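You operate a simulated robot arm through the tools that you are given. There is no shell and no other tool.

The job below is to be done with a simulated robot arm. You get a single attempt, and the scene is never put back.

TASK
Drain the flush block against frost and put the teal jet back in its rack.
Fine: shut the blue water knob first, leave the orange drain knob open, and let the sight glass empty.

It is judged by the outcome, as a careful person would: the job done as asked, and still so three seconds after it is handed in. It fails if anything else is knocked over, pushed out of place, dropped, spilled or broken.

THE ROBOT
A 6-joint arm with a two-finger gripper, fixed in place. Base frame: the origin is on the floor under the middle of its stand, x ahead of it, y to its left, z up. Readings come in cm, degrees, newtons and seconds.
It reaches about 157.2 cm from its shoulder. Its first joint turns from -166.0 to 166.0 degrees. Payload 2.45 kg.
The tool frame sits at the grasp point between the pads (the TCP): z along the fingers, y along the line on which they close. The tips reach 2 cm beyond it. The gripper opens to 14 cm; its body begins 16.8 cm behind the TCP.
Orientation is that of the tool frame in the base frame, as a unit quaternion [w, x, y, z]. With the fingers straight down and closing along the base's y, the tool's x points along the base's -x, its y along +y and its z along -z.

THE INTERFACE
- The arm moves only by the tool servo_tool. Its argument "commands" is a list of rows, each a list of 7 numbers: the shift along the tool's x, y, z in units of 400 mm (1.0 is 400 mm), then the turn, a rotation vector about the tool's x, y, z in units of 90 degrees (1.0 is 90 degrees), then the finger opening in cm, from 0 to 14. In form: [[dx, dy, dz, wx, wy, wz, grip], ...]. A call has 1 to 20 rows; each row is the pose to reach, as a shift and turn from the pose commanded when the call began, along the tool's axes at that moment. A call with a number of a shift or a turn outside -1 to 1 is refused whole. Each row takes 0.2 s and may step no farther than 5 cm and 8.6 degrees from the row before; otherwise, or with a gripper value out of range, the whole call is refused. Where a pose cannot be reached the arm comes as near as it can. A force on the tool above 40 N (or 10 N above the force at the start of the call, whichever is more), or a blocked arm, ends the call early, and 0.2 s more pass. Each finger travels about 4.5 cm/s and halts on what it meets, pressing with about 21 N; the grip force reading is that of the motor and also rises with nothing between the fingers. The clock runs only during rows and for 0.2 s after the last one: add rows that repeat a pose to give the fingers time. It gives the time, the measured TCP pose, the force on the tool (base axes), the opening and the grip force at its end, in the units of the frame above (readings bear some noise), with the torque about the TCP (base axes, N m) and any sound that the robot's microphone picked up.
- Cameras (640 x 400 px; columns grow to the right, rows downward): "scene" is fixed at [20.97, 65.51, 149.42]; the picture's right is [-0.56, -0.83, 0.00], its down [-0.28, 0.19, -0.94] and it looks along [0.78, -0.52, -0.34] (base axes); focal length 368 px, centre (320, 200). "wrist" rides on the gripper at [7.8, 1.1, -20.9] in the tool frame; the picture's right is [-0.14, 0.99, 0.00], its down [-0.92, -0.13, -0.37] and it looks along [-0.37, -0.05, 0.93] (tool axes); focal length 280 px, centre (320, 200). There is no depth. A picture from a camera that has moved, and an enlarged one, comes with that camera's place and axes in the base frame and with its lens. The place of the scene camera against the robot may be out by one fixed shift of up to 1.8 cm in any direction.
- grab_frame(camera): a new picture of that camera. It takes no simulated time.
- zoom(camera, box): a new picture of the part [left, top, right, bottom] of that camera's present view, enlarged. It takes no simulated time.
- sign_off(): hands the job in; it is judged then, once.

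Nothing tells you positions but the pictures and the camera data. Unless the task says otherwise, let go and move clear before handing in.

The tools are called after "Call:" as name(argument=value, ...) on one line, values as JSON. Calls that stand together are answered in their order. servo_tool: Moves the arm, as the interface text tells. Its arguments: {"type":"object","properties":{"commands":{"type":"array","items":{"type":"array","items":{"type":"number"}}}},"required":["commands"]} The other tools are called the same way: grab_frame (camera) takes a picture; zoom (camera, box) takes an enlarged picture of a part of a camera's view; sign_off () hands the job in.

At the start:

```text
clock: 0.0
tcp_pos: [64.13, 25.74, 132.17]
orientation: [0.0, 0.0, 1.0, 0.0]
wrist_force: [0.5, 0.0, -0.2]
wrist_torque: [0.02, 0.01, -0.02]
finger_gap: 14.0
finger_force: 0.0
```

scene: 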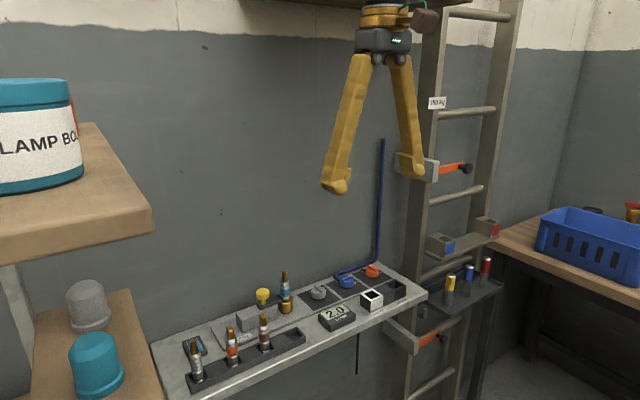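
wrist: 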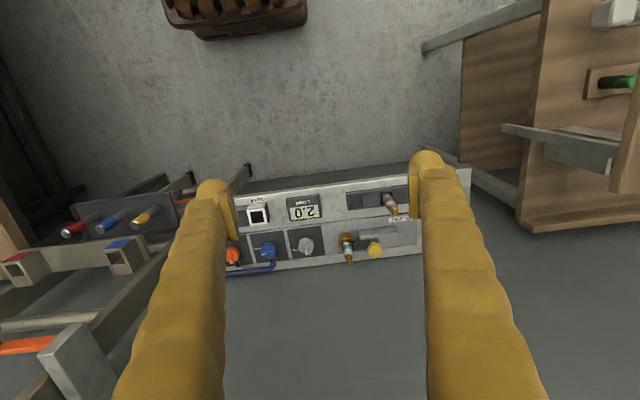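

I see a bench/shelf with a flush block (blue, orange and grey knobs), a rack of jets and a teal-banded jet standing in the block. I'll look closer before moving.

Call:
zoom(camera="scene", box=[140, 240, 300, 400])

Call:
zoom(camera="scene", box=[240, 240, 440, 365])

Call:
zoom(camera="wrist", box=[210, 150, 430, 290])

```text
2.50 times, centred on (220, 320) of scene
camera zoom: at [20.97, 65.51, 149.42], right [-0.56, -0.83, 0.0], down [-0.28, 0.19, -0.94], along [0.78, -0.52, -0.34], focal length 919 px, centre (570, -100)
```

zoom: 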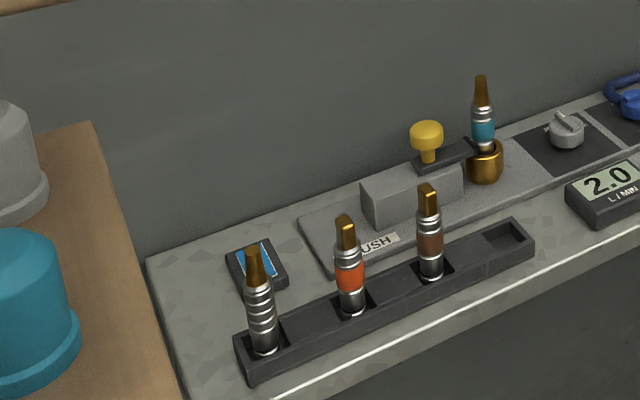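

```text
3.20 times, centred on (340, 302) of scene
camera zoom: at [20.97, 65.51, 149.42], right [-0.56, -0.83, 0.0], down [-0.28, 0.19, -0.94], along [0.78, -0.52, -0.34], focal length 1176 px, centre (256, -128)
```

zoom: 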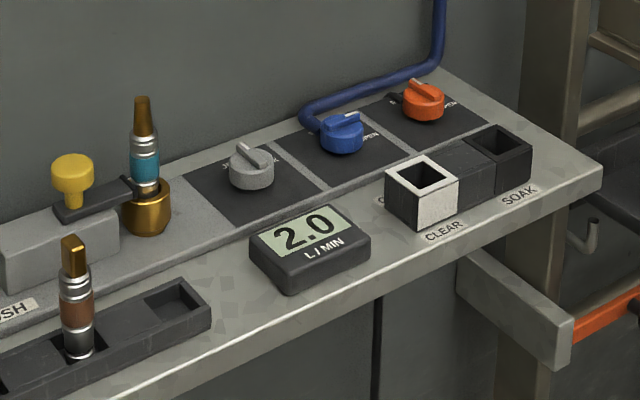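

```text
2.86 times, centred on (320, 220) of wrist
camera zoom: at [56.32, 26.85, 153.11], right [0.14, 0.99, 0.0], down [0.92, -0.13, 0.37], along [0.37, -0.05, -0.93], focal length 801 px, centre (320, 143)
```

zoom: 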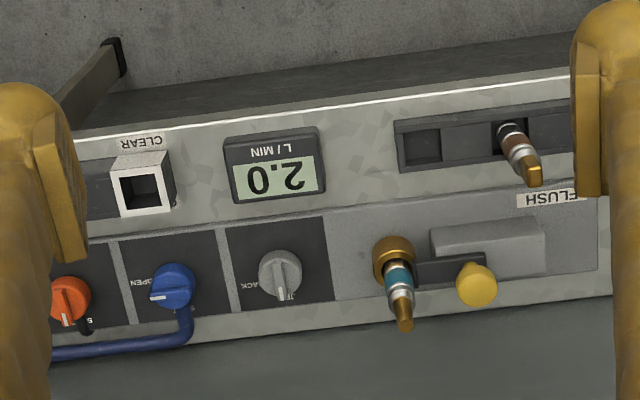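

The bench runs along y with the knobs, the jet in a brass socket, and a dark box with a blue window (probably the sight glass). Triangulation puts the blue knob near (92, 9, 92). I'll move the arm a bit forward and lower, staying well above everything, to get closer pictures.

Call:
servo_tool(commands=[[-0.08, -0.03, 0.04, 0, 0, 0, 14], [-0.16, -0.06, 0.08, 0, 0, 0, 14], [-0.24, -0.1, 0.12, 0, 0, 0, 14], [-0.32, -0.14, 0.16, 0, 0, 0, 14], [-0.4, -0.18, 0.2, 0, 0, 0, 14], [-0.45, -0.2, 0.25, 0, 0, 0, 14]])

Call:
grab_frame(camera="wrist")

Call:
grab_frame(camera="scene")

```text
clock: 1.4
tcp_pos: [82.25, 17.8, 122.27]
orientation: [0.0, 0.0, 1.0, 0.0]
wrist_force: [-0.9, 0.1, 0.6]
wrist_torque: [0.02, -0.01, -0.01]
finger_gap: 13.98
finger_force: 0.1
```

```text
taken
camera wrist: at [74.4, 18.86, 143.13], right [0.14, 0.99, 0.0], down [0.92, -0.13, 0.37], along [0.37, -0.05, -0.93], focal length 280 px, centre (320, 200)
```

wrist: 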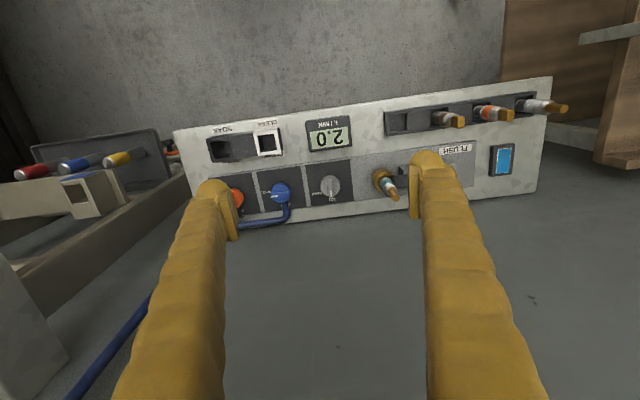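

```text
taken
```

scene: 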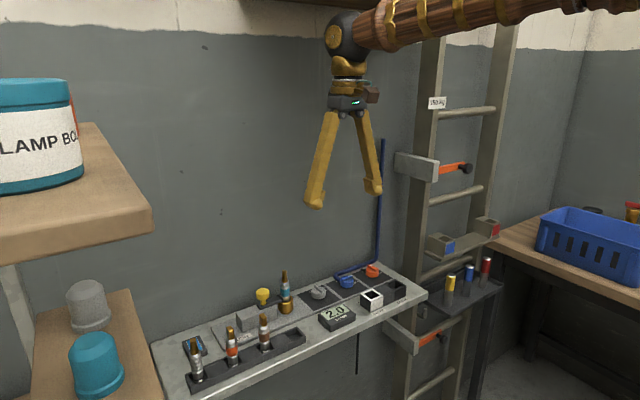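

The blue-window box at the end of the bench looks like the sight glass, currently blue (full). I'll zoom in on the labels, the knobs and the jet clamp.

Call:
zoom(camera="wrist", box=[200, 110, 360, 240])

Call:
zoom(camera="wrist", box=[360, 80, 560, 220])

Call:
zoom(camera="scene", box=[290, 255, 390, 320])

Call:
zoom(camera="scene", box=[220, 260, 320, 325])

```text
3.08 times, centred on (280, 175) of wrist
camera zoom: at [74.4, 18.86, 143.13], right [0.14, 0.99, 0.0], down [0.92, -0.13, 0.37], along [0.37, -0.05, -0.93], focal length 863 px, centre (443, 277)
```

zoom: 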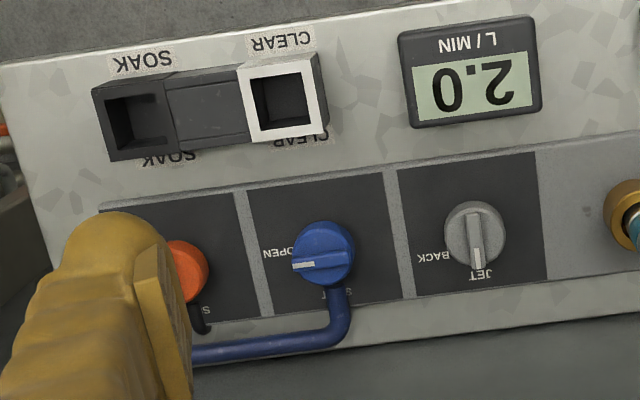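

```text
2.86 times, centred on (460, 150) of wrist
camera zoom: at [74.4, 18.86, 143.13], right [0.14, 0.99, 0.0], down [0.92, -0.13, 0.37], along [0.37, -0.05, -0.93], focal length 801 px, centre (-80, 343)
```

zoom: 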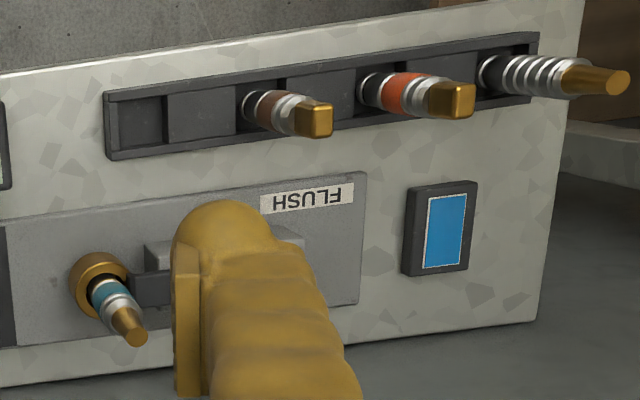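

```text
6.15 times, centred on (340, 288) of scene
camera zoom: at [20.97, 65.51, 149.42], right [-0.56, -0.83, 0.0], down [-0.28, 0.19, -0.94], along [0.78, -0.52, -0.34], focal length 2262 px, centre (197, -338)
```

zoom: 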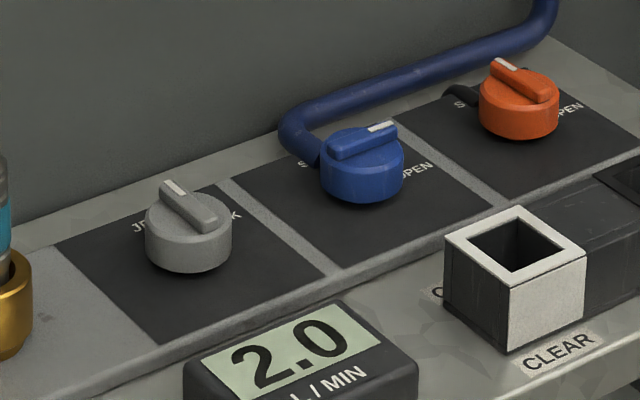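

```text
6.15 times, centred on (270, 292) of scene
camera zoom: at [20.97, 65.51, 149.42], right [-0.56, -0.83, 0.0], down [-0.28, 0.19, -0.94], along [0.78, -0.52, -0.34], focal length 2262 px, centre (628, -369)
```

zoom: 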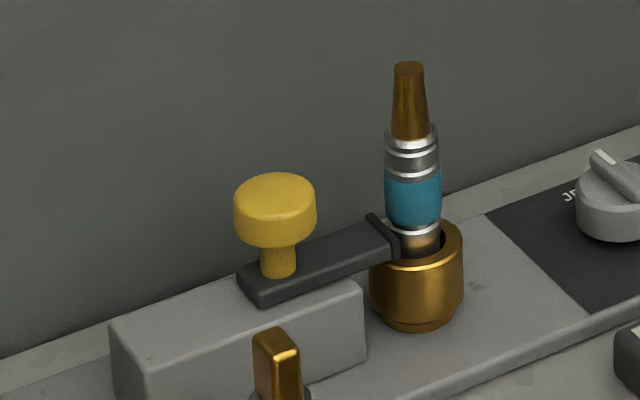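

Readings so far: blue knob points to OPEN (−y side) with SHUT toward the wall (+x); orange seems to point to SHUT; grey selector points to JET. The teal jet is held in a brass socket by a dark fork bar with a yellow knob. I'll go closer above the clamp for a better look (tips stay ~8 cm above the jet).

Call:
servo_tool(commands=[[-0.01, 0.08, 0.04, 0, 0, 0, 14], [-0.02, 0.15, 0.1, 0, 0, 0, 14], [-0.04, 0.2, 0.18, 0, 0, 0, 14], [-0.05, 0.225, 0.25, 0, 0, 0, 14]])

Call:
grab_frame(camera="wrist")

Call:
zoom(camera="wrist", box=[210, 90, 450, 240])

```text
clock: 2.4
tcp_pos: [84.19, 26.69, 112.28]
orientation: [-0.001, 0.001, 1.0, -0.001]
wrist_force: [0.1, 1.3, 1.4]
wrist_torque: [0.05, 0.02, -0.02]
finger_gap: 13.99
finger_force: 0.0
```

```text
taken
camera wrist: at [76.43, 27.72, 133.26], right [0.14, 0.99, 0.0], down [0.92, -0.13, 0.37], along [0.37, -0.05, -0.93], focal length 280 px, centre (320, 200)
```

wrist: 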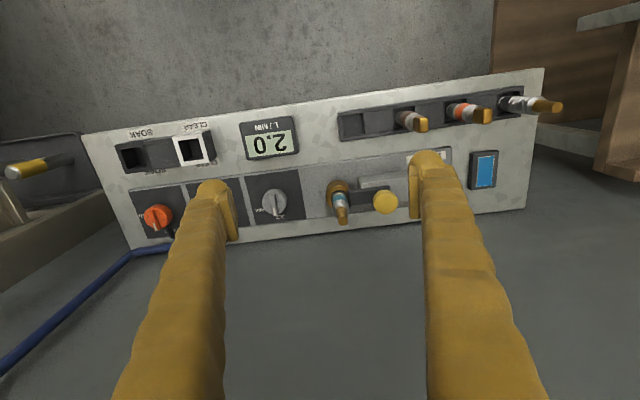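

```text
2.67 times, centred on (330, 165) of wrist
camera zoom: at [76.43, 27.72, 133.26], right [0.14, 0.99, 0.0], down [0.92, -0.13, 0.37], along [0.37, -0.05, -0.93], focal length 748 px, centre (293, 293)
```

zoom: 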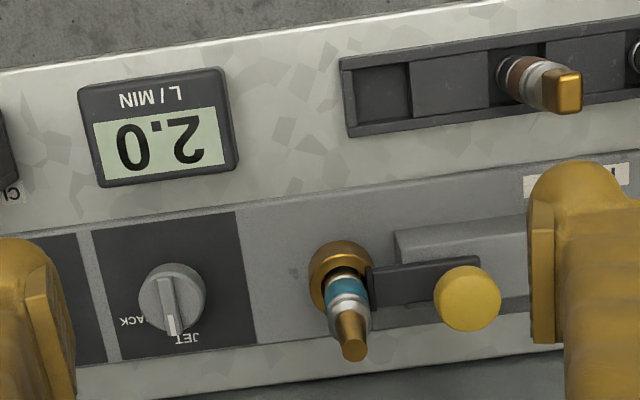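

The clamp bar lies on top of the grey block with its tip in the jet's side; it looks like a slide along y. I'll zoom more tightly on it and on the orange knob before deciding.

Call:
zoom(camera="scene", box=[250, 270, 300, 312])

Call:
zoom(camera="wrist", box=[320, 165, 420, 225])

Call:
zoom(camera="wrist", box=[125, 185, 205, 245])

Call:
zoom(camera="wrist", box=[330, 70, 570, 200])

```text
9.52 times, centred on (275, 291) of scene
camera zoom: at [20.97, 65.51, 149.42], right [-0.56, -0.83, 0.0], down [-0.28, 0.19, -0.94], along [0.78, -0.52, -0.34], focal length 3500 px, centre (749, -667)
```

zoom: 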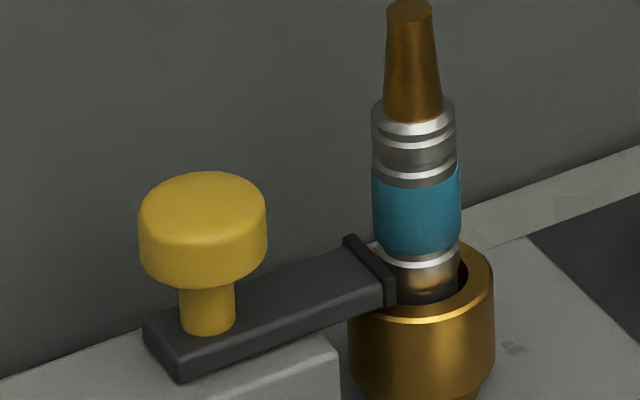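

```text
6.40 times, centred on (370, 195) of wrist
camera zoom: at [76.43, 27.72, 133.26], right [0.14, 0.99, 0.0], down [0.92, -0.13, 0.37], along [0.37, -0.05, -0.93], focal length 1794 px, centre (0, 232)
```

zoom: 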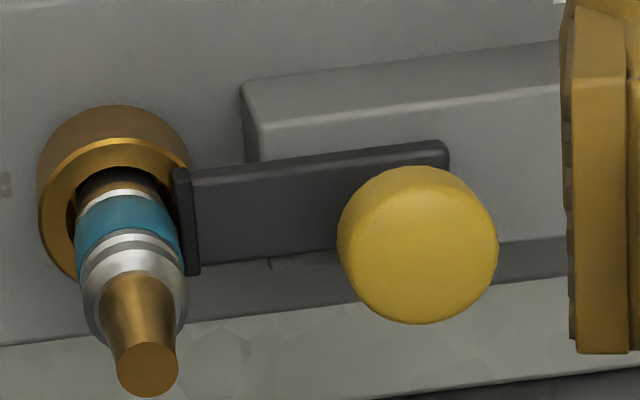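

```text
6.67 times, centred on (165, 215) of wrist
camera zoom: at [76.43, 27.72, 133.26], right [0.14, 0.99, 0.0], down [0.92, -0.13, 0.37], along [0.37, -0.05, -0.93], focal length 1869 px, centre (1353, 100)
```

zoom: 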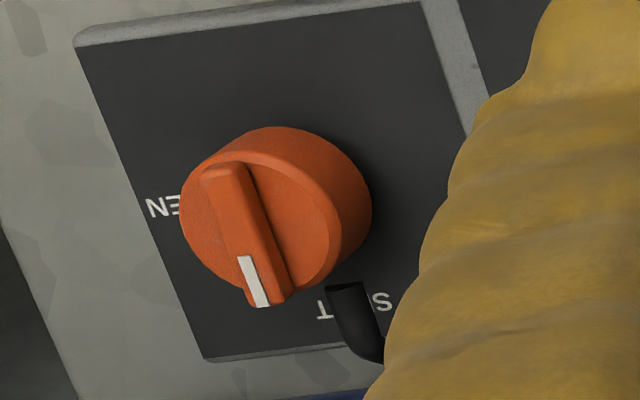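

```text
2.67 times, centred on (450, 135) of wrist
camera zoom: at [76.43, 27.72, 133.26], right [0.14, 0.99, 0.0], down [0.92, -0.13, 0.37], along [0.37, -0.05, -0.93], focal length 748 px, centre (-27, 373)
```

zoom: 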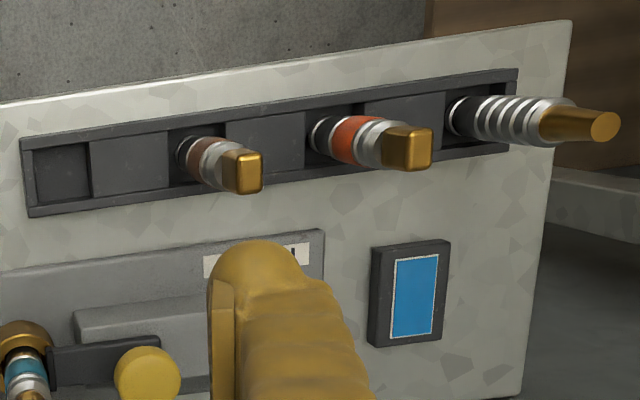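

Orange points to SHUT, so it must be opened after the blue is shut. The empty rack slot triangulates to about (82.4, 32.1, 89). Next I move along the bench to view the blue and orange knobs straight on and pin down their heights and the pipe clearance.

Call:
servo_tool(commands=[[0, -0.1, 0.0, 0, 0, 0, 14], [0, -0.2, 0.02, 0, 0, 0, 14], [0, -0.3, 0.03, 0, 0, 0, 14], [0, -0.4, 0.05, 0, 0, 0, 14], [0, -0.425, 0.05, 0, 0, 0, 14]])

Call:
grab_frame(camera="wrist")

Call:
zoom(camera="wrist", box=[220, 120, 420, 245])

Call:
zoom(camera="scene", box=[330, 255, 390, 295])

```text
clock: 3.6
tcp_pos: [84.28, 9.71, 110.32]
orientation: [0.0, 0.0, 1.0, 0.0]
wrist_force: [-0.6, 0.1, 1.0]
wrist_torque: [-0.04, 0.0, -0.01]
finger_gap: 13.99
finger_force: 0.0
```

```text
taken
camera wrist: at [76.42, 10.73, 131.21], right [0.14, 0.99, 0.0], down [0.92, -0.13, 0.37], along [0.37, -0.05, -0.93], focal length 280 px, centre (320, 200)
```

wrist: 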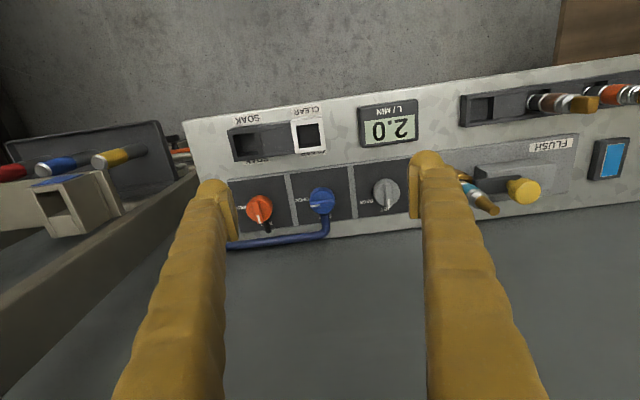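

```text
3.20 times, centred on (320, 182) of wrist
camera zoom: at [76.42, 10.73, 131.21], right [0.14, 0.99, 0.0], down [0.92, -0.13, 0.37], along [0.37, -0.05, -0.93], focal length 897 px, centre (320, 256)
```

zoom: 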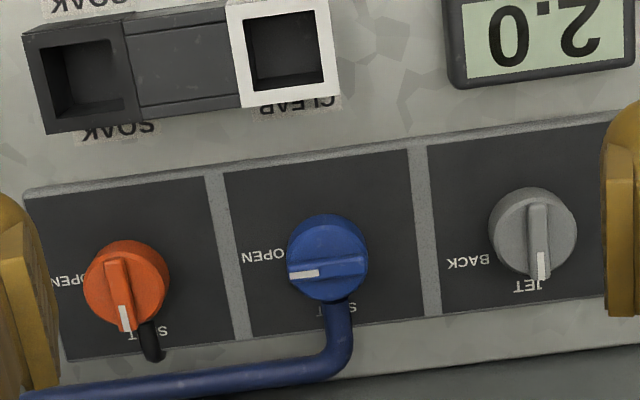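

```text
10.00 times, centred on (360, 275) of scene
camera zoom: at [20.97, 65.51, 149.42], right [-0.56, -0.83, 0.0], down [-0.28, 0.19, -0.94], along [0.78, -0.52, -0.34], focal length 3675 px, centre (-80, -550)
```

zoom: 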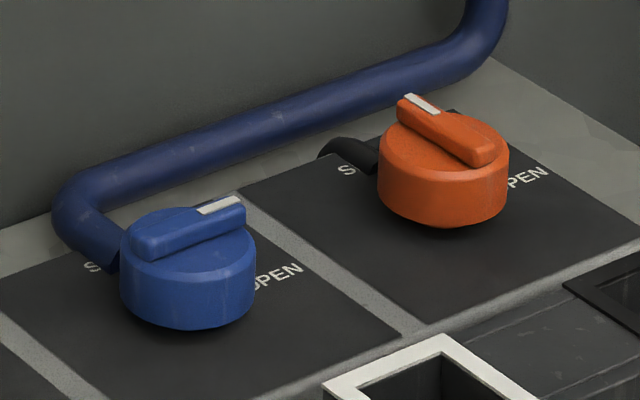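

The knobs triangulate well: blue at about (92.0, 8.9), orange (92.1, −0.9), grey (92.1, 18.4), ridge tops near z 93.3. The supply pipe blocks the wall side of the blue knob, so I'll grip the knob body with the fingers turned 30° off, away from the pipe, first hovering above it.

Call:
servo_tool(commands=[[-0.05, -0.005, 0.03, 0, 0, 0.08, 12], [-0.1, -0.01, 0.08, 0, 0, 0.16, 10], [-0.15, -0.015, 0.14, 0, 0, 0.24, 8], [-0.1925, -0.02, 0.2, 0, 0, 0.32, 7], [-0.1925, -0.02, 0.257, 0, 0, 0.3333, 7], [-0.1925, -0.02, 0.257, 0, 0, 0.3333, 7]])

Call:
grab_frame(camera="wrist")

Call:
grab_frame(camera="scene")

Call:
zoom(camera="scene", box=[300, 220, 420, 295])

```text
clock: 5.0
tcp_pos: [91.84, 8.9, 99.92]
orientation: [0.0, 0.259, 0.966, 0.001]
wrist_force: [-0.1, -1.1, 0.7]
wrist_torque: [0.01, 0.02, -0.01]
finger_gap: 7.0
finger_force: 0.0
```

```text
taken
camera wrist: at [85.59, 13.81, 120.8], right [0.61, 0.79, 0.0], down [0.73, -0.57, 0.37], along [0.29, -0.23, -0.93], focal length 280 px, centre (320, 200)
```

wrist: 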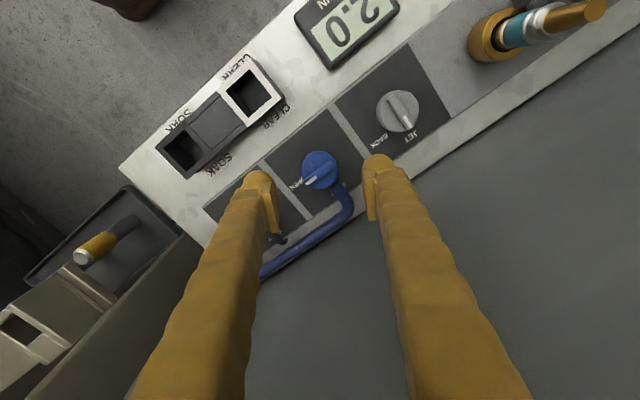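

```text
taken
```

scene: 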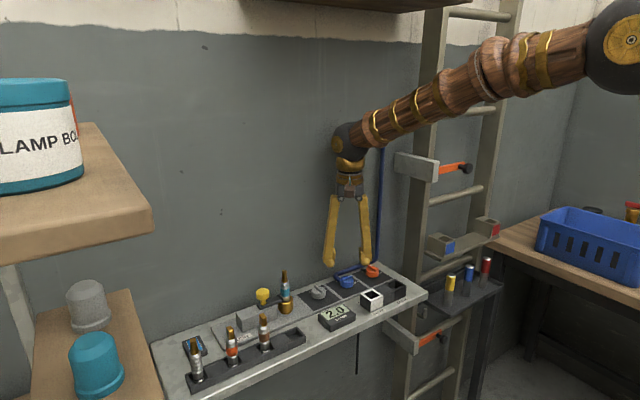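

```text
5.33 times, centred on (360, 258) of scene
camera zoom: at [20.97, 65.51, 149.42], right [-0.56, -0.83, 0.0], down [-0.28, 0.19, -0.94], along [0.78, -0.52, -0.34], focal length 1960 px, centre (107, -107)
```

zoom: 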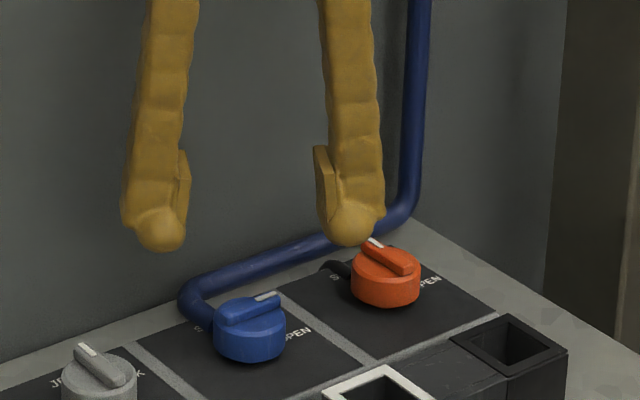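

The gripper hovers right above the blue knob. I'll check the alignment in a zoom before going down.

Call:
zoom(camera="wrist", box=[260, 130, 400, 230])

```text
4.00 times, centred on (330, 180) of wrist
camera zoom: at [85.59, 13.81, 120.8], right [0.61, 0.79, 0.0], down [0.73, -0.57, 0.37], along [0.29, -0.23, -0.93], focal length 1122 px, centre (280, 280)
```

zoom: 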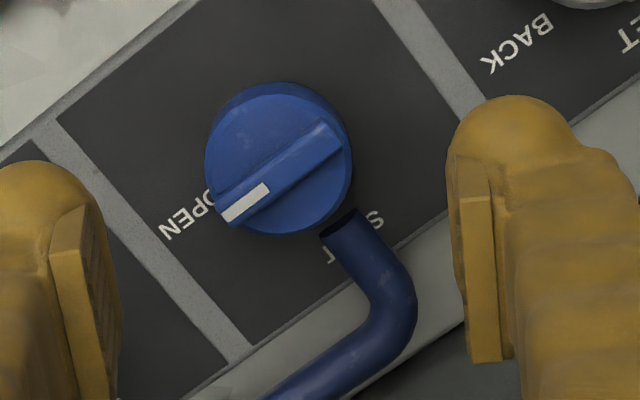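

The alignment is within about a millimetre. I'll rotate slightly more away from the pipe and go down around the knob with open fingers, then look again before closing.

Call:
servo_tool(commands=[[0, 0, 0.03, 0, 0, -0.05, 7], [0, 0, 0.08, 0, 0, -0.0889, 7], [0, 0, 0.12, 0, 0, -0.0889, 7], [0, 0, 0.156, 0, 0, -0.0889, 7], [0, 0, 0.156, 0, 0, -0.0889, 7]])

Call:
zoom(camera="wrist", box=[240, 130, 400, 230])

Call:
zoom(camera="scene", box=[300, 230, 410, 300])

```text
clock: 6.2
tcp_pos: [91.78, 9.03, 93.58]
orientation: [-0.001, 0.191, 0.982, 0.0]
wrist_force: [-0.7, 0.7, 0.8]
wrist_torque: [-0.02, 0.01, 0.0]
finger_gap: 7.01
finger_force: 0.2
```

```text
4.00 times, centred on (320, 180) of wrist
camera zoom: at [84.94, 12.93, 114.5], right [0.5, 0.87, 0.0], down [0.81, -0.46, 0.37], along [0.32, -0.18, -0.93], focal length 1122 px, centre (320, 280)
```

zoom: 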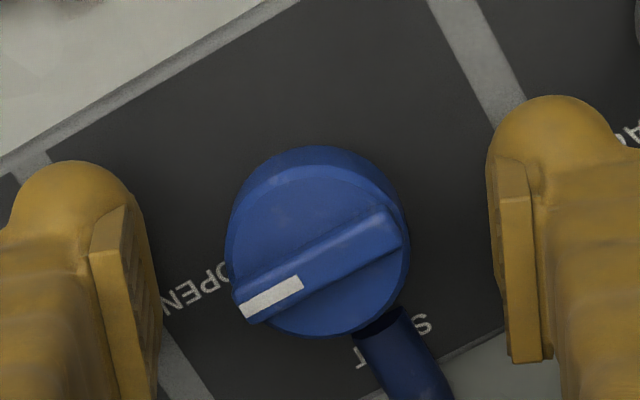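

```text
5.71 times, centred on (355, 265) of scene
camera zoom: at [20.97, 65.51, 149.42], right [-0.56, -0.83, 0.0], down [-0.28, 0.19, -0.94], along [0.78, -0.52, -0.34], focal length 2100 px, centre (120, -171)
```

zoom: 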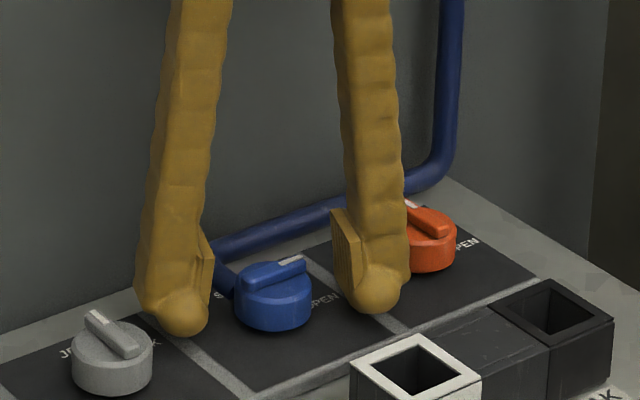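

The fingers straddle the knob with clearance from the pipe. I want a tighter look at tip height above the panel before choosing the final depth.

Call:
zoom(camera="scene", box=[322, 260, 382, 298])

Call:
grab_frame(camera="wrist")

```text
10.53 times, centred on (352, 279) of scene
camera zoom: at [20.97, 65.51, 149.42], right [-0.56, -0.83, 0.0], down [-0.28, 0.19, -0.94], along [0.78, -0.52, -0.34], focal length 3869 px, centre (-17, -632)
```

zoom: 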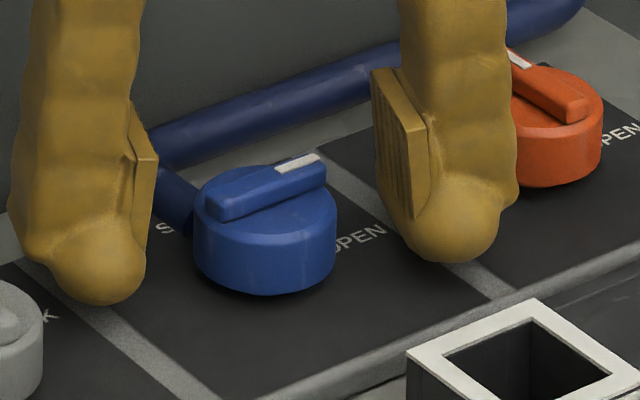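

```text
taken
camera wrist: at [84.94, 12.93, 114.5], right [0.5, 0.87, 0.0], down [0.81, -0.46, 0.37], along [0.32, -0.18, -0.93], focal length 280 px, centre (320, 200)
```

wrist: 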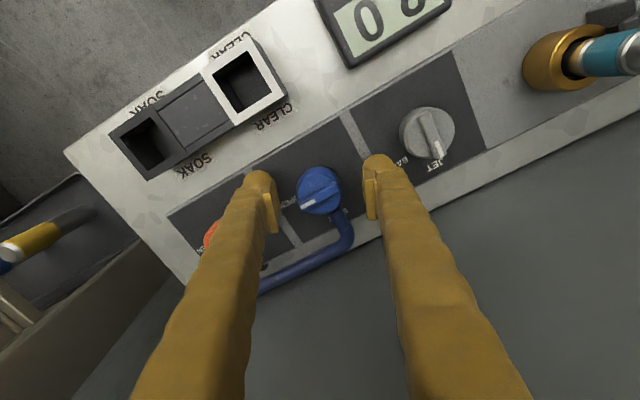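

The tips are just above the panel and the pads overlap the knob's upper body. I'll close on the knob here without moving.

Call:
servo_tool(commands=[[0, 0, 0, 0, 0, 0, 5], [0, 0, 0, 0, 0, 0, 3], [0, 0, 0, 0, 0, 0, 2], [0, 0, 0, 0, 0, 0, 2]])

Call:
zoom(camera="wrist", box=[240, 130, 400, 230])

Call:
zoom(camera="scene", box=[322, 260, 382, 298])

```text
clock: 7.2
tcp_pos: [91.82, 9.09, 93.66]
orientation: [-0.001, 0.191, 0.982, 0.0]
wrist_force: [-3.9, -9.4, -0.3]
wrist_torque: [-0.07, 0.03, 0.02]
finger_gap: 3.67
finger_force: 39.0
```

```text
4.00 times, centred on (320, 180) of wrist
camera zoom: at [84.93, 12.89, 114.5], right [0.5, 0.87, 0.0], down [0.81, -0.46, 0.37], along [0.32, -0.18, -0.93], focal length 1122 px, centre (320, 280)
```

zoom: 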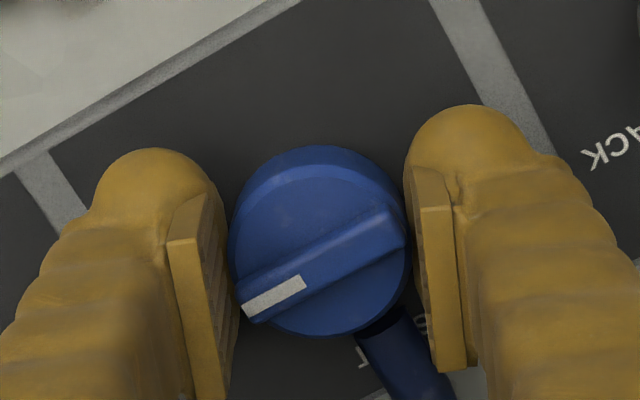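

```text
10.53 times, centred on (352, 279) of scene
camera zoom: at [20.97, 65.51, 149.42], right [-0.56, -0.83, 0.0], down [-0.28, 0.19, -0.94], along [0.78, -0.52, -0.34], focal length 3869 px, centre (-17, -632)
```

zoom: 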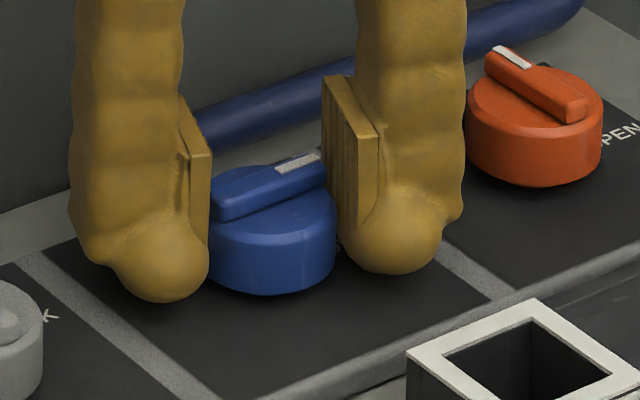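

The knob is gripped (3.7 cm, firm). Now I turn it counter-clockwise seen from above (from OPEN toward SHUT) by about 60°, in small steps.

Call:
servo_tool(commands=[[0, -0.003, 0, 0, 0, -0.04, 2], [0, -0.003, 0, 0, 0, -0.11, 2], [0, -0.003, 0, 0, 0, -0.19, 2], [0, -0.003, 0, 0, 0, -0.27, 2], [0, -0.003, 0, 0, 0, -0.35, 2], [0, -0.003, 0, 0, 0, -0.43, 2], [0, -0.003, 0, 0, 0, -0.51, 2], [0, -0.003, 0, 0, 0, -0.59, 2], [0, -0.003, 0, 0, 0, -0.6556, 2], [0, -0.003, 0, 0, 0, -0.6556, 2]])

Call:
zoom(camera="wrist", box=[240, 130, 400, 230])

Call:
zoom(camera="scene", box=[300, 250, 400, 312])

```text
clock: 9.4
tcp_pos: [91.91, 9.01, 93.65]
orientation: [0.001, -0.318, 0.948, 0.001]
wrist_force: [-12.6, 28.6, -17.8]
wrist_torque: [0.24, 0.12, 0.03]
finger_gap: 3.67
finger_force: 45.3
```

```text
4.00 times, centred on (320, 180) of wrist
camera zoom: at [84.91, 5.07, 114.52], right [-0.49, 0.87, 0.0], down [0.81, 0.45, 0.37], along [0.32, 0.18, -0.93], focal length 1122 px, centre (320, 280)
```

zoom: 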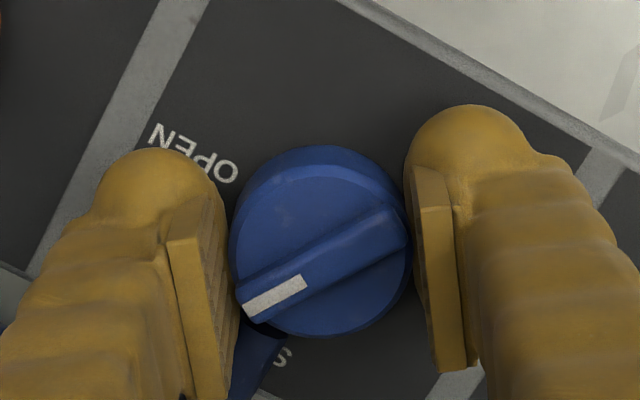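

```text
6.40 times, centred on (350, 281) of scene
camera zoom: at [20.97, 65.51, 149.42], right [-0.56, -0.83, 0.0], down [-0.28, 0.19, -0.94], along [0.78, -0.52, -0.34], focal length 2352 px, centre (128, -318)
```

zoom: 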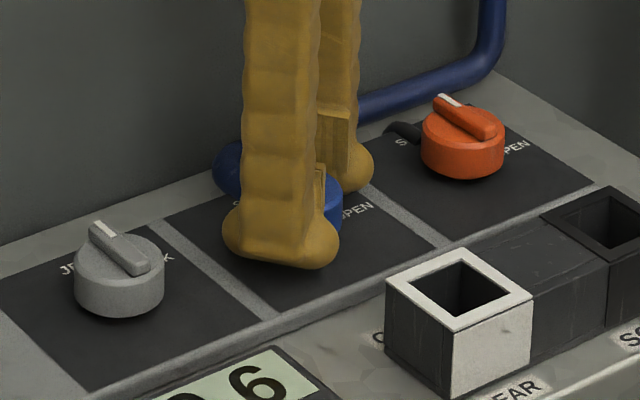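

The knob followed by about 59° and the flow meter dropped to 0.6. The gripper needs a re-grip to finish: open, rotate back, re-centre slightly toward the robot, and close again.

Call:
servo_tool(commands=[[0, 0, 0, 0, 0, 0, 4.5], [0, 0, 0, 0, 0, 0, 6], [0, 0, 0, 0, 0, 0, 6.5], [0, 0, -0.005, 0, 0, 0.08, 6.5], [0, 0, -0.005, 0, 0, 0.16, 6.5], [0, 0, -0.005, 0, 0, 0.24, 6.5], [0, 0, -0.005, 0, 0, 0.32, 6.5], [0, 0, -0.005, 0, 0, 0.4, 6.5], [0, 0, -0.005, 0, 0, 0.47, 6.5], [0, 0, -0.005, 0, 0, 0.47, 6.5]])

Call:
zoom(camera="wrist", box=[240, 130, 400, 230])

Call:
grab_frame(camera="scene")

```text
clock: 11.6
tcp_pos: [91.86, 8.91, 94.13]
orientation: [0.001, 0.048, 0.999, 0.0]
wrist_force: [0.4, -0.2, 0.2]
wrist_torque: [-0.01, 0.01, -0.04]
finger_gap: 6.48
finger_force: 0.0
```

```text
4.00 times, centred on (320, 180) of wrist
camera zoom: at [84.13, 10.7, 114.84], right [0.23, 0.97, 0.0], down [0.9, -0.21, 0.37], along [0.36, -0.08, -0.93], focal length 1122 px, centre (320, 280)
```

zoom: 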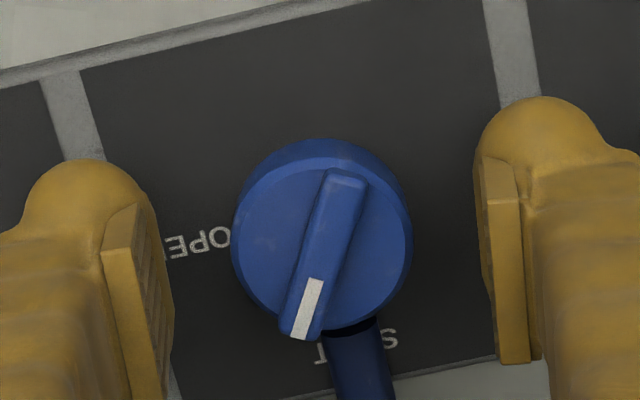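

```text
taken
```

scene: 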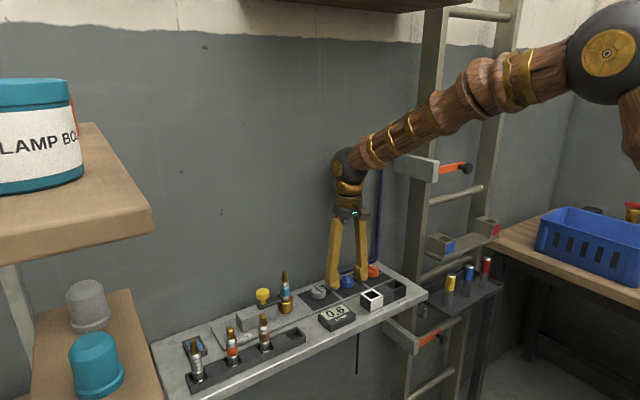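

The knob pointer is now about 30° short of SHUT. I'll lower slightly, grip again, and turn the rest.

Call:
servo_tool(commands=[[0, 0, 0.01, 0, 0, 0, 5.5], [0, 0, 0.01, 0, 0, 0, 4], [0, 0, 0.01, 0, 0, 0, 2], [0, 0, 0.01, 0, 0, 0, 2], [0, 0, 0.01, 0, 0, 0, 2], [0, 0, 0.01, 0, 0, -0.07, 2], [0, 0, 0.01, 0, 0, -0.14, 2], [0, 0, 0.01, 0, 0, -0.21, 2], [0, 0, 0.01, 0, 0, -0.28, 2], [0, 0, 0.01, 0, 0, -0.35, 2], [0, 0, 0.01, 0, 0, -0.38, 2], [0, 0, 0.01, 0, 0, -0.38, 2]])

Call:
zoom(camera="wrist", box=[240, 130, 400, 230])

Call:
zoom(camera="scene", box=[300, 250, 400, 330])

```text
clock: 14.2
tcp_pos: [91.82, 8.84, 93.53]
orientation: [0.0, -0.25, 0.968, 0.0]
wrist_force: [0.2, 31.9, 14.6]
wrist_torque: [0.32, -0.08, -0.3]
finger_gap: 3.68
finger_force: 44.5
```

```text
4.00 times, centred on (320, 180) of wrist
camera zoom: at [84.39, 6.08, 114.41], right [-0.36, 0.93, 0.0], down [0.87, 0.33, 0.37], along [0.34, 0.13, -0.93], focal length 1122 px, centre (320, 280)
```

zoom: 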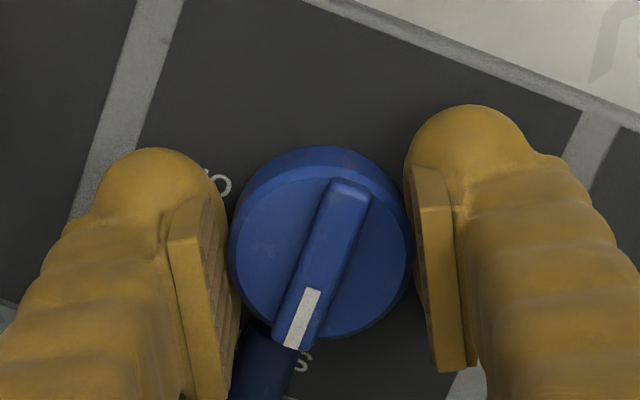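

```text
5.00 times, centred on (350, 290) of scene
camera zoom: at [20.97, 65.51, 149.42], right [-0.56, -0.83, 0.0], down [-0.28, 0.19, -0.94], along [0.78, -0.52, -0.34], focal length 1838 px, centre (170, -250)
```

zoom: 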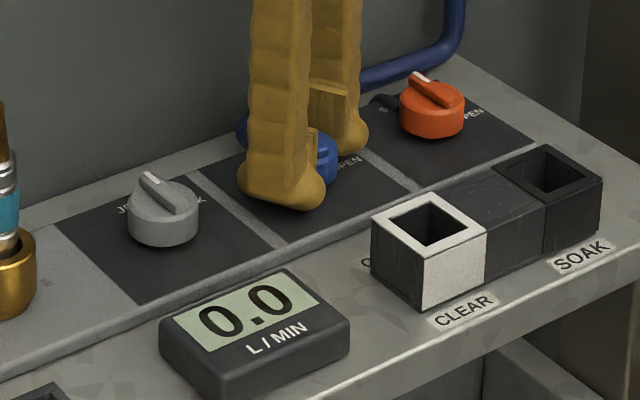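

The flow reads 0.0 and the blue pointer sits at SHUT. I'll let go of the blue knob, lift, and check it along with the sight glass.

Call:
servo_tool(commands=[[0, 0, 0, 0, 0, 0, 4.5], [0, 0, 0, 0, 0, 0, 6], [0, 0, 0, 0, 0, 0, 7], [0, 0, -0.05, 0, 0, 0, 7], [0, 0, -0.11, 0, 0, 0, 7], [0, 0, -0.16, 0, 0, 0, 7], [0, 0, -0.16, 0, 0, 0, 7]])

Call:
grab_frame(camera="wrist")

Call:
zoom(camera="scene", box=[300, 250, 400, 330])

Call:
zoom(camera="scene", box=[170, 310, 250, 370])

```text
clock: 15.8
tcp_pos: [91.77, 8.9, 99.94]
orientation: [0.0, -0.249, 0.968, 0.0]
wrist_force: [-0.2, 0.5, -0.1]
wrist_torque: [-0.01, 0.01, 0.0]
finger_gap: 6.99
finger_force: 0.0
```

```text
taken
camera wrist: at [84.33, 6.02, 120.77], right [-0.36, 0.93, 0.0], down [0.87, 0.33, 0.37], along [0.34, 0.13, -0.93], focal length 280 px, centre (320, 200)
```

wrist: 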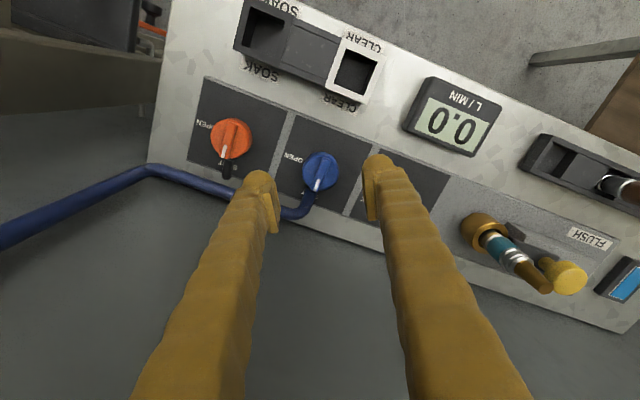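

```text
5.00 times, centred on (350, 290) of scene
camera zoom: at [20.97, 65.51, 149.42], right [-0.56, -0.83, 0.0], down [-0.28, 0.19, -0.94], along [0.78, -0.52, -0.34], focal length 1838 px, centre (170, -250)
```

zoom: 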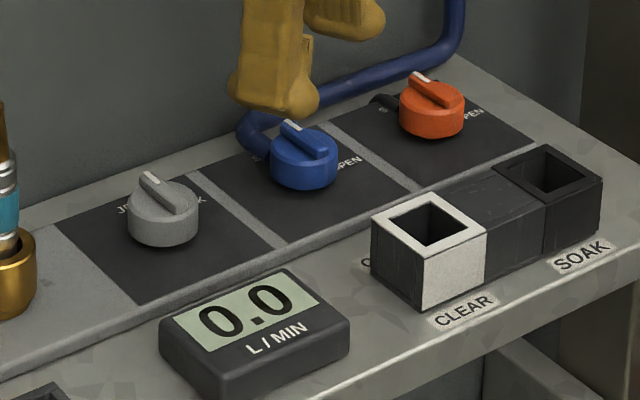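

```text
6.67 times, centred on (210, 340) of scene
camera zoom: at [20.97, 65.51, 149.42], right [-0.56, -0.83, 0.0], down [-0.28, 0.19, -0.94], along [0.78, -0.52, -0.34], focal length 2450 px, centre (1053, -733)
```

zoom: 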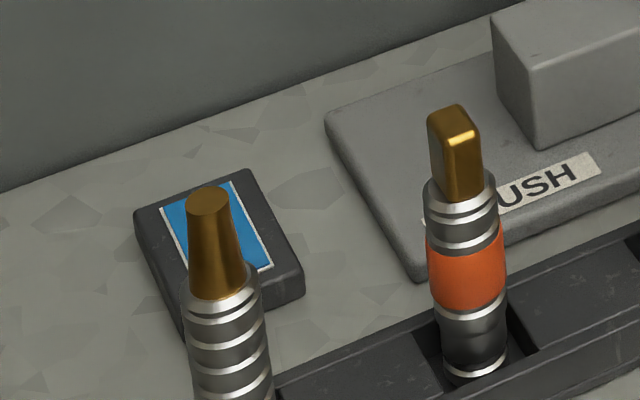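

Blue is at SHUT, parallel with the grey pointer. Now I move above the orange knob, turning the fingers to the start angle for a clockwise turn.

Call:
servo_tool(commands=[[0.04, -0.07, 0, 0, 0, -0.05, 7], [0.08, -0.14, 0, 0, 0, -0.1, 7], [0.116, -0.2144, 0, 0, 0, -0.1556, 7], [0.116, -0.2144, 0, 0, 0, -0.1556, 7]])

Call:
grab_frame(camera="wrist")

Call:
zoom(camera="wrist", box=[240, 120, 400, 220])

Call:
grab_frame(camera="scene")

```text
clock: 16.8
tcp_pos: [91.83, -0.86, 99.92]
orientation: [0.0, -0.367, 0.93, 0.0]
wrist_force: [-0.3, -0.3, 0.0]
wrist_torque: [0.0, 0.0, 0.02]
finger_gap: 7.01
finger_force: 0.0
```

```text
taken
camera wrist: at [85.29, -5.42, 120.82], right [-0.57, 0.82, 0.0], down [0.76, 0.53, 0.37], along [0.3, 0.21, -0.93], focal length 280 px, centre (320, 200)
```

wrist: 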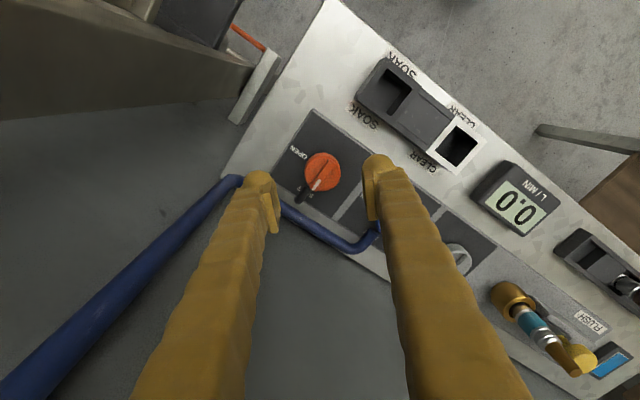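

```text
4.00 times, centred on (320, 170) of wrist
camera zoom: at [85.29, -5.42, 120.82], right [-0.57, 0.82, 0.0], down [0.76, 0.53, 0.37], along [0.3, 0.21, -0.93], focal length 1122 px, centre (320, 320)
```

zoom: 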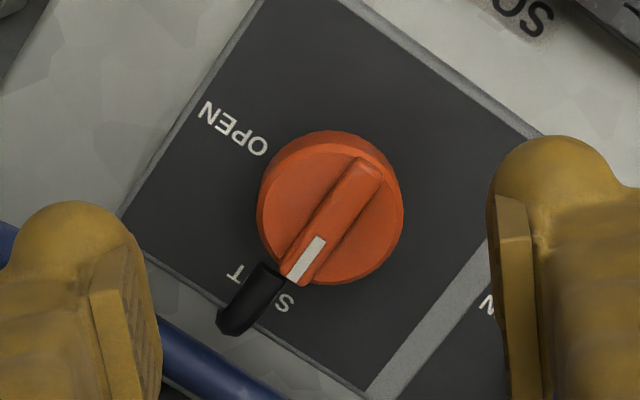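

```text
taken
```

scene: 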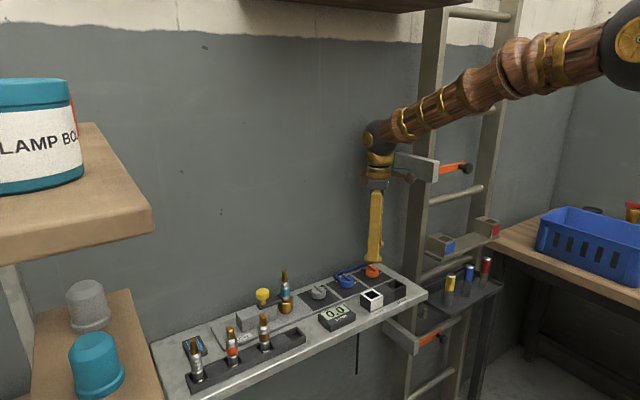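

The orange knob is about 3–4 mm to the +y side of the gripper axis. I'll correct that, rotate a little away from the black drain tube, and go down around the knob.

Call:
servo_tool(commands=[[-0.003, 0.003, 0.03, 0, 0, 0.08, 7], [-0.0061, 0.0066, 0.08, 0, 0, 0.1667, 7], [-0.0061, 0.0066, 0.12, 0, 0, 0.1667, 7], [-0.0061, 0.0066, 0.158, 0, 0, 0.1667, 7], [-0.0061, 0.0066, 0.158, 0, 0, 0.1667, 7]])

Call:
zoom(camera="wrist", box=[240, 130, 400, 230])

Call:
zoom(camera="scene", box=[340, 245, 410, 295])

```text
clock: 18.0
tcp_pos: [91.76, -0.41, 93.57]
orientation: [0.001, -0.242, 0.97, 0.0]
wrist_force: [-0.6, 0.1, 0.2]
wrist_torque: [0.04, -0.02, -0.01]
finger_gap: 7.0
finger_force: 0.1
```

```text
4.00 times, centred on (320, 180) of wrist
camera zoom: at [84.34, -3.2, 114.48], right [-0.34, 0.94, 0.0], down [0.87, 0.32, 0.37], along [0.35, 0.13, -0.93], focal length 1122 px, centre (320, 280)
```

zoom: 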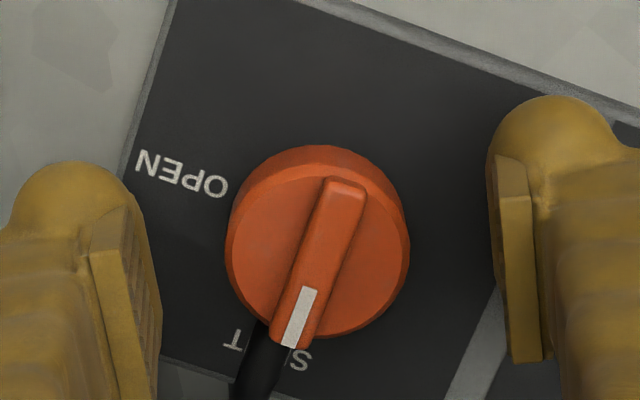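

```text
8.00 times, centred on (375, 270) of scene
camera zoom: at [20.97, 65.51, 149.42], right [-0.56, -0.83, 0.0], down [-0.28, 0.19, -0.94], along [0.78, -0.52, -0.34], focal length 2940 px, centre (-120, -360)
```

zoom: 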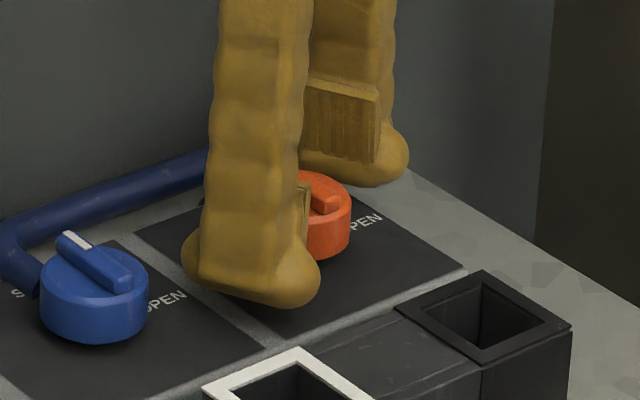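

Well centred. Closing on the orange knob and turning it clockwise (seen from above) toward OPEN.

Call:
servo_tool(commands=[[0, 0, 0, 0, 0, 0, 5], [0, 0, 0, 0, 0, 0, 3], [0, 0, 0, 0, 0, 0, 2], [0, 0, 0, 0, 0, 0, 2], [0, 0, 0, 0, 0, 0.05, 2], [0, 0, 0, 0, 0, 0.12, 2], [0, 0, 0, 0, 0, 0.2, 2], [0, 0, 0, 0, 0, 0.28, 2], [0, 0, 0, 0, 0, 0.36, 2], [0, 0, 0, 0, 0, 0.44, 2], [0, 0, 0, 0, 0, 0.52, 2], [0, 0, 0, 0, 0, 0.6, 2], [0, 0, 0, 0, 0, 0.68, 2], [0, 0, 0, 0, 0, 0.74, 2], [0, 0, 0, 0, 0, 0.74, 2]])

Call:
zoom(camera="wrist", box=[240, 130, 400, 230])

Call:
grab_frame(camera="scene")

```text
clock: 21.0
tcp_pos: [91.84, -0.56, 93.61]
orientation: [0.0, 0.324, 0.946, -0.001]
wrist_force: [-4.6, 0.6, 1.7]
wrist_torque: [-0.01, 0.08, 0.03]
finger_gap: 3.64
finger_force: 45.1
stopped in row 15: the force on the tool passed its limit at 41 N (the readings are from after the stop); the commanded pose is now the measured one
```

```text
4.00 times, centred on (320, 180) of wrist
camera zoom: at [86.3, 5.08, 114.48], right [0.71, 0.7, 0.0], down [0.65, -0.66, 0.37], along [0.26, -0.26, -0.93], focal length 1122 px, centre (320, 280)
```

zoom: 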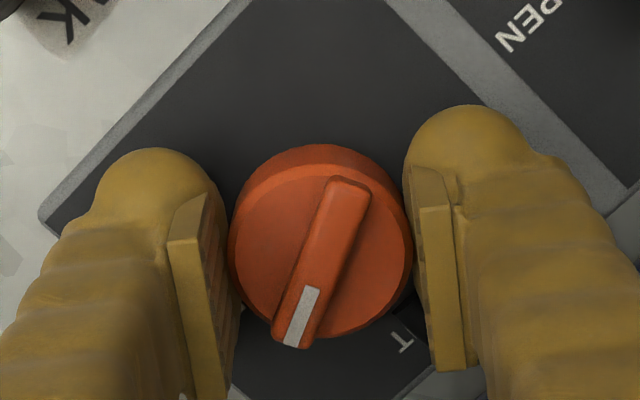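

```text
taken
```

scene: 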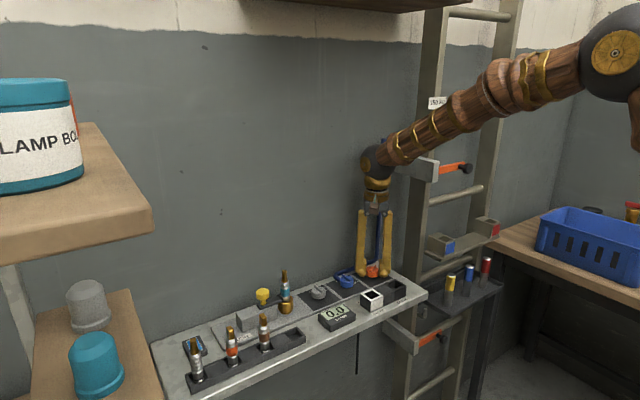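

The orange knob followed ~66°; the force limit just tripped from slight off-centre strain, now relaxed. I'll re-grip and turn the remaining ~25°.

Call:
servo_tool(commands=[[0, 0, 0, 0, 0, 0, 4.5], [0, 0, 0, 0, 0, 0, 6], [0, 0, 0, 0, 0, 0, 6.5], [0, 0, 0, 0, 0, -0.08, 6.5], [0, 0, 0, 0, 0, -0.16, 6.5], [0, 0, 0, 0, 0, -0.24, 6.5], [0, 0, 0, 0, 0, -0.32, 6.5], [0, 0, 0, 0, 0, -0.4, 6.5], [0, 0, 0, 0, 0, -0.45, 6.5], [0, 0, 0, 0, 0, -0.45, 6.5]])

Call:
zoom(camera="wrist", box=[240, 130, 400, 230])

Call:
zoom(camera="scene", box=[170, 310, 250, 370])

```text
clock: 23.2
tcp_pos: [91.92, -0.55, 93.53]
orientation: [-0.001, -0.026, 1.0, 0.0]
wrist_force: [-0.5, 0.2, 0.3]
wrist_torque: [-0.01, 0.01, 0.03]
finger_gap: 6.49
finger_force: 0.0
```

```text
4.00 times, centred on (320, 180) of wrist
camera zoom: at [83.95, 0.16, 114.48], right [0.09, 1.0, 0.0], down [0.93, -0.08, 0.37], along [0.37, -0.03, -0.93], focal length 1122 px, centre (320, 280)
```

zoom: 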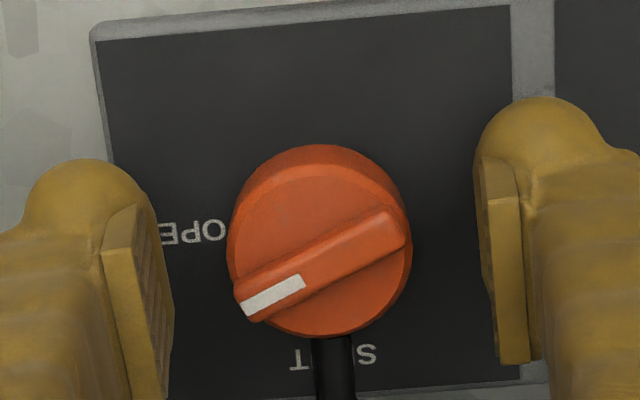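

```text
6.67 times, centred on (210, 340) of scene
camera zoom: at [20.97, 65.51, 149.42], right [-0.56, -0.83, 0.0], down [-0.28, 0.19, -0.94], along [0.78, -0.52, -0.34], focal length 2450 px, centre (1053, -733)
```

zoom: 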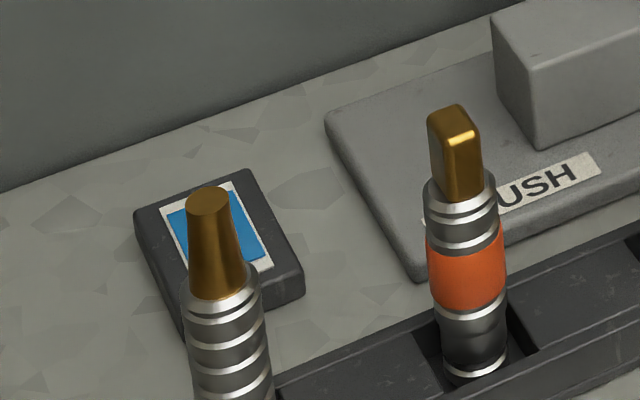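

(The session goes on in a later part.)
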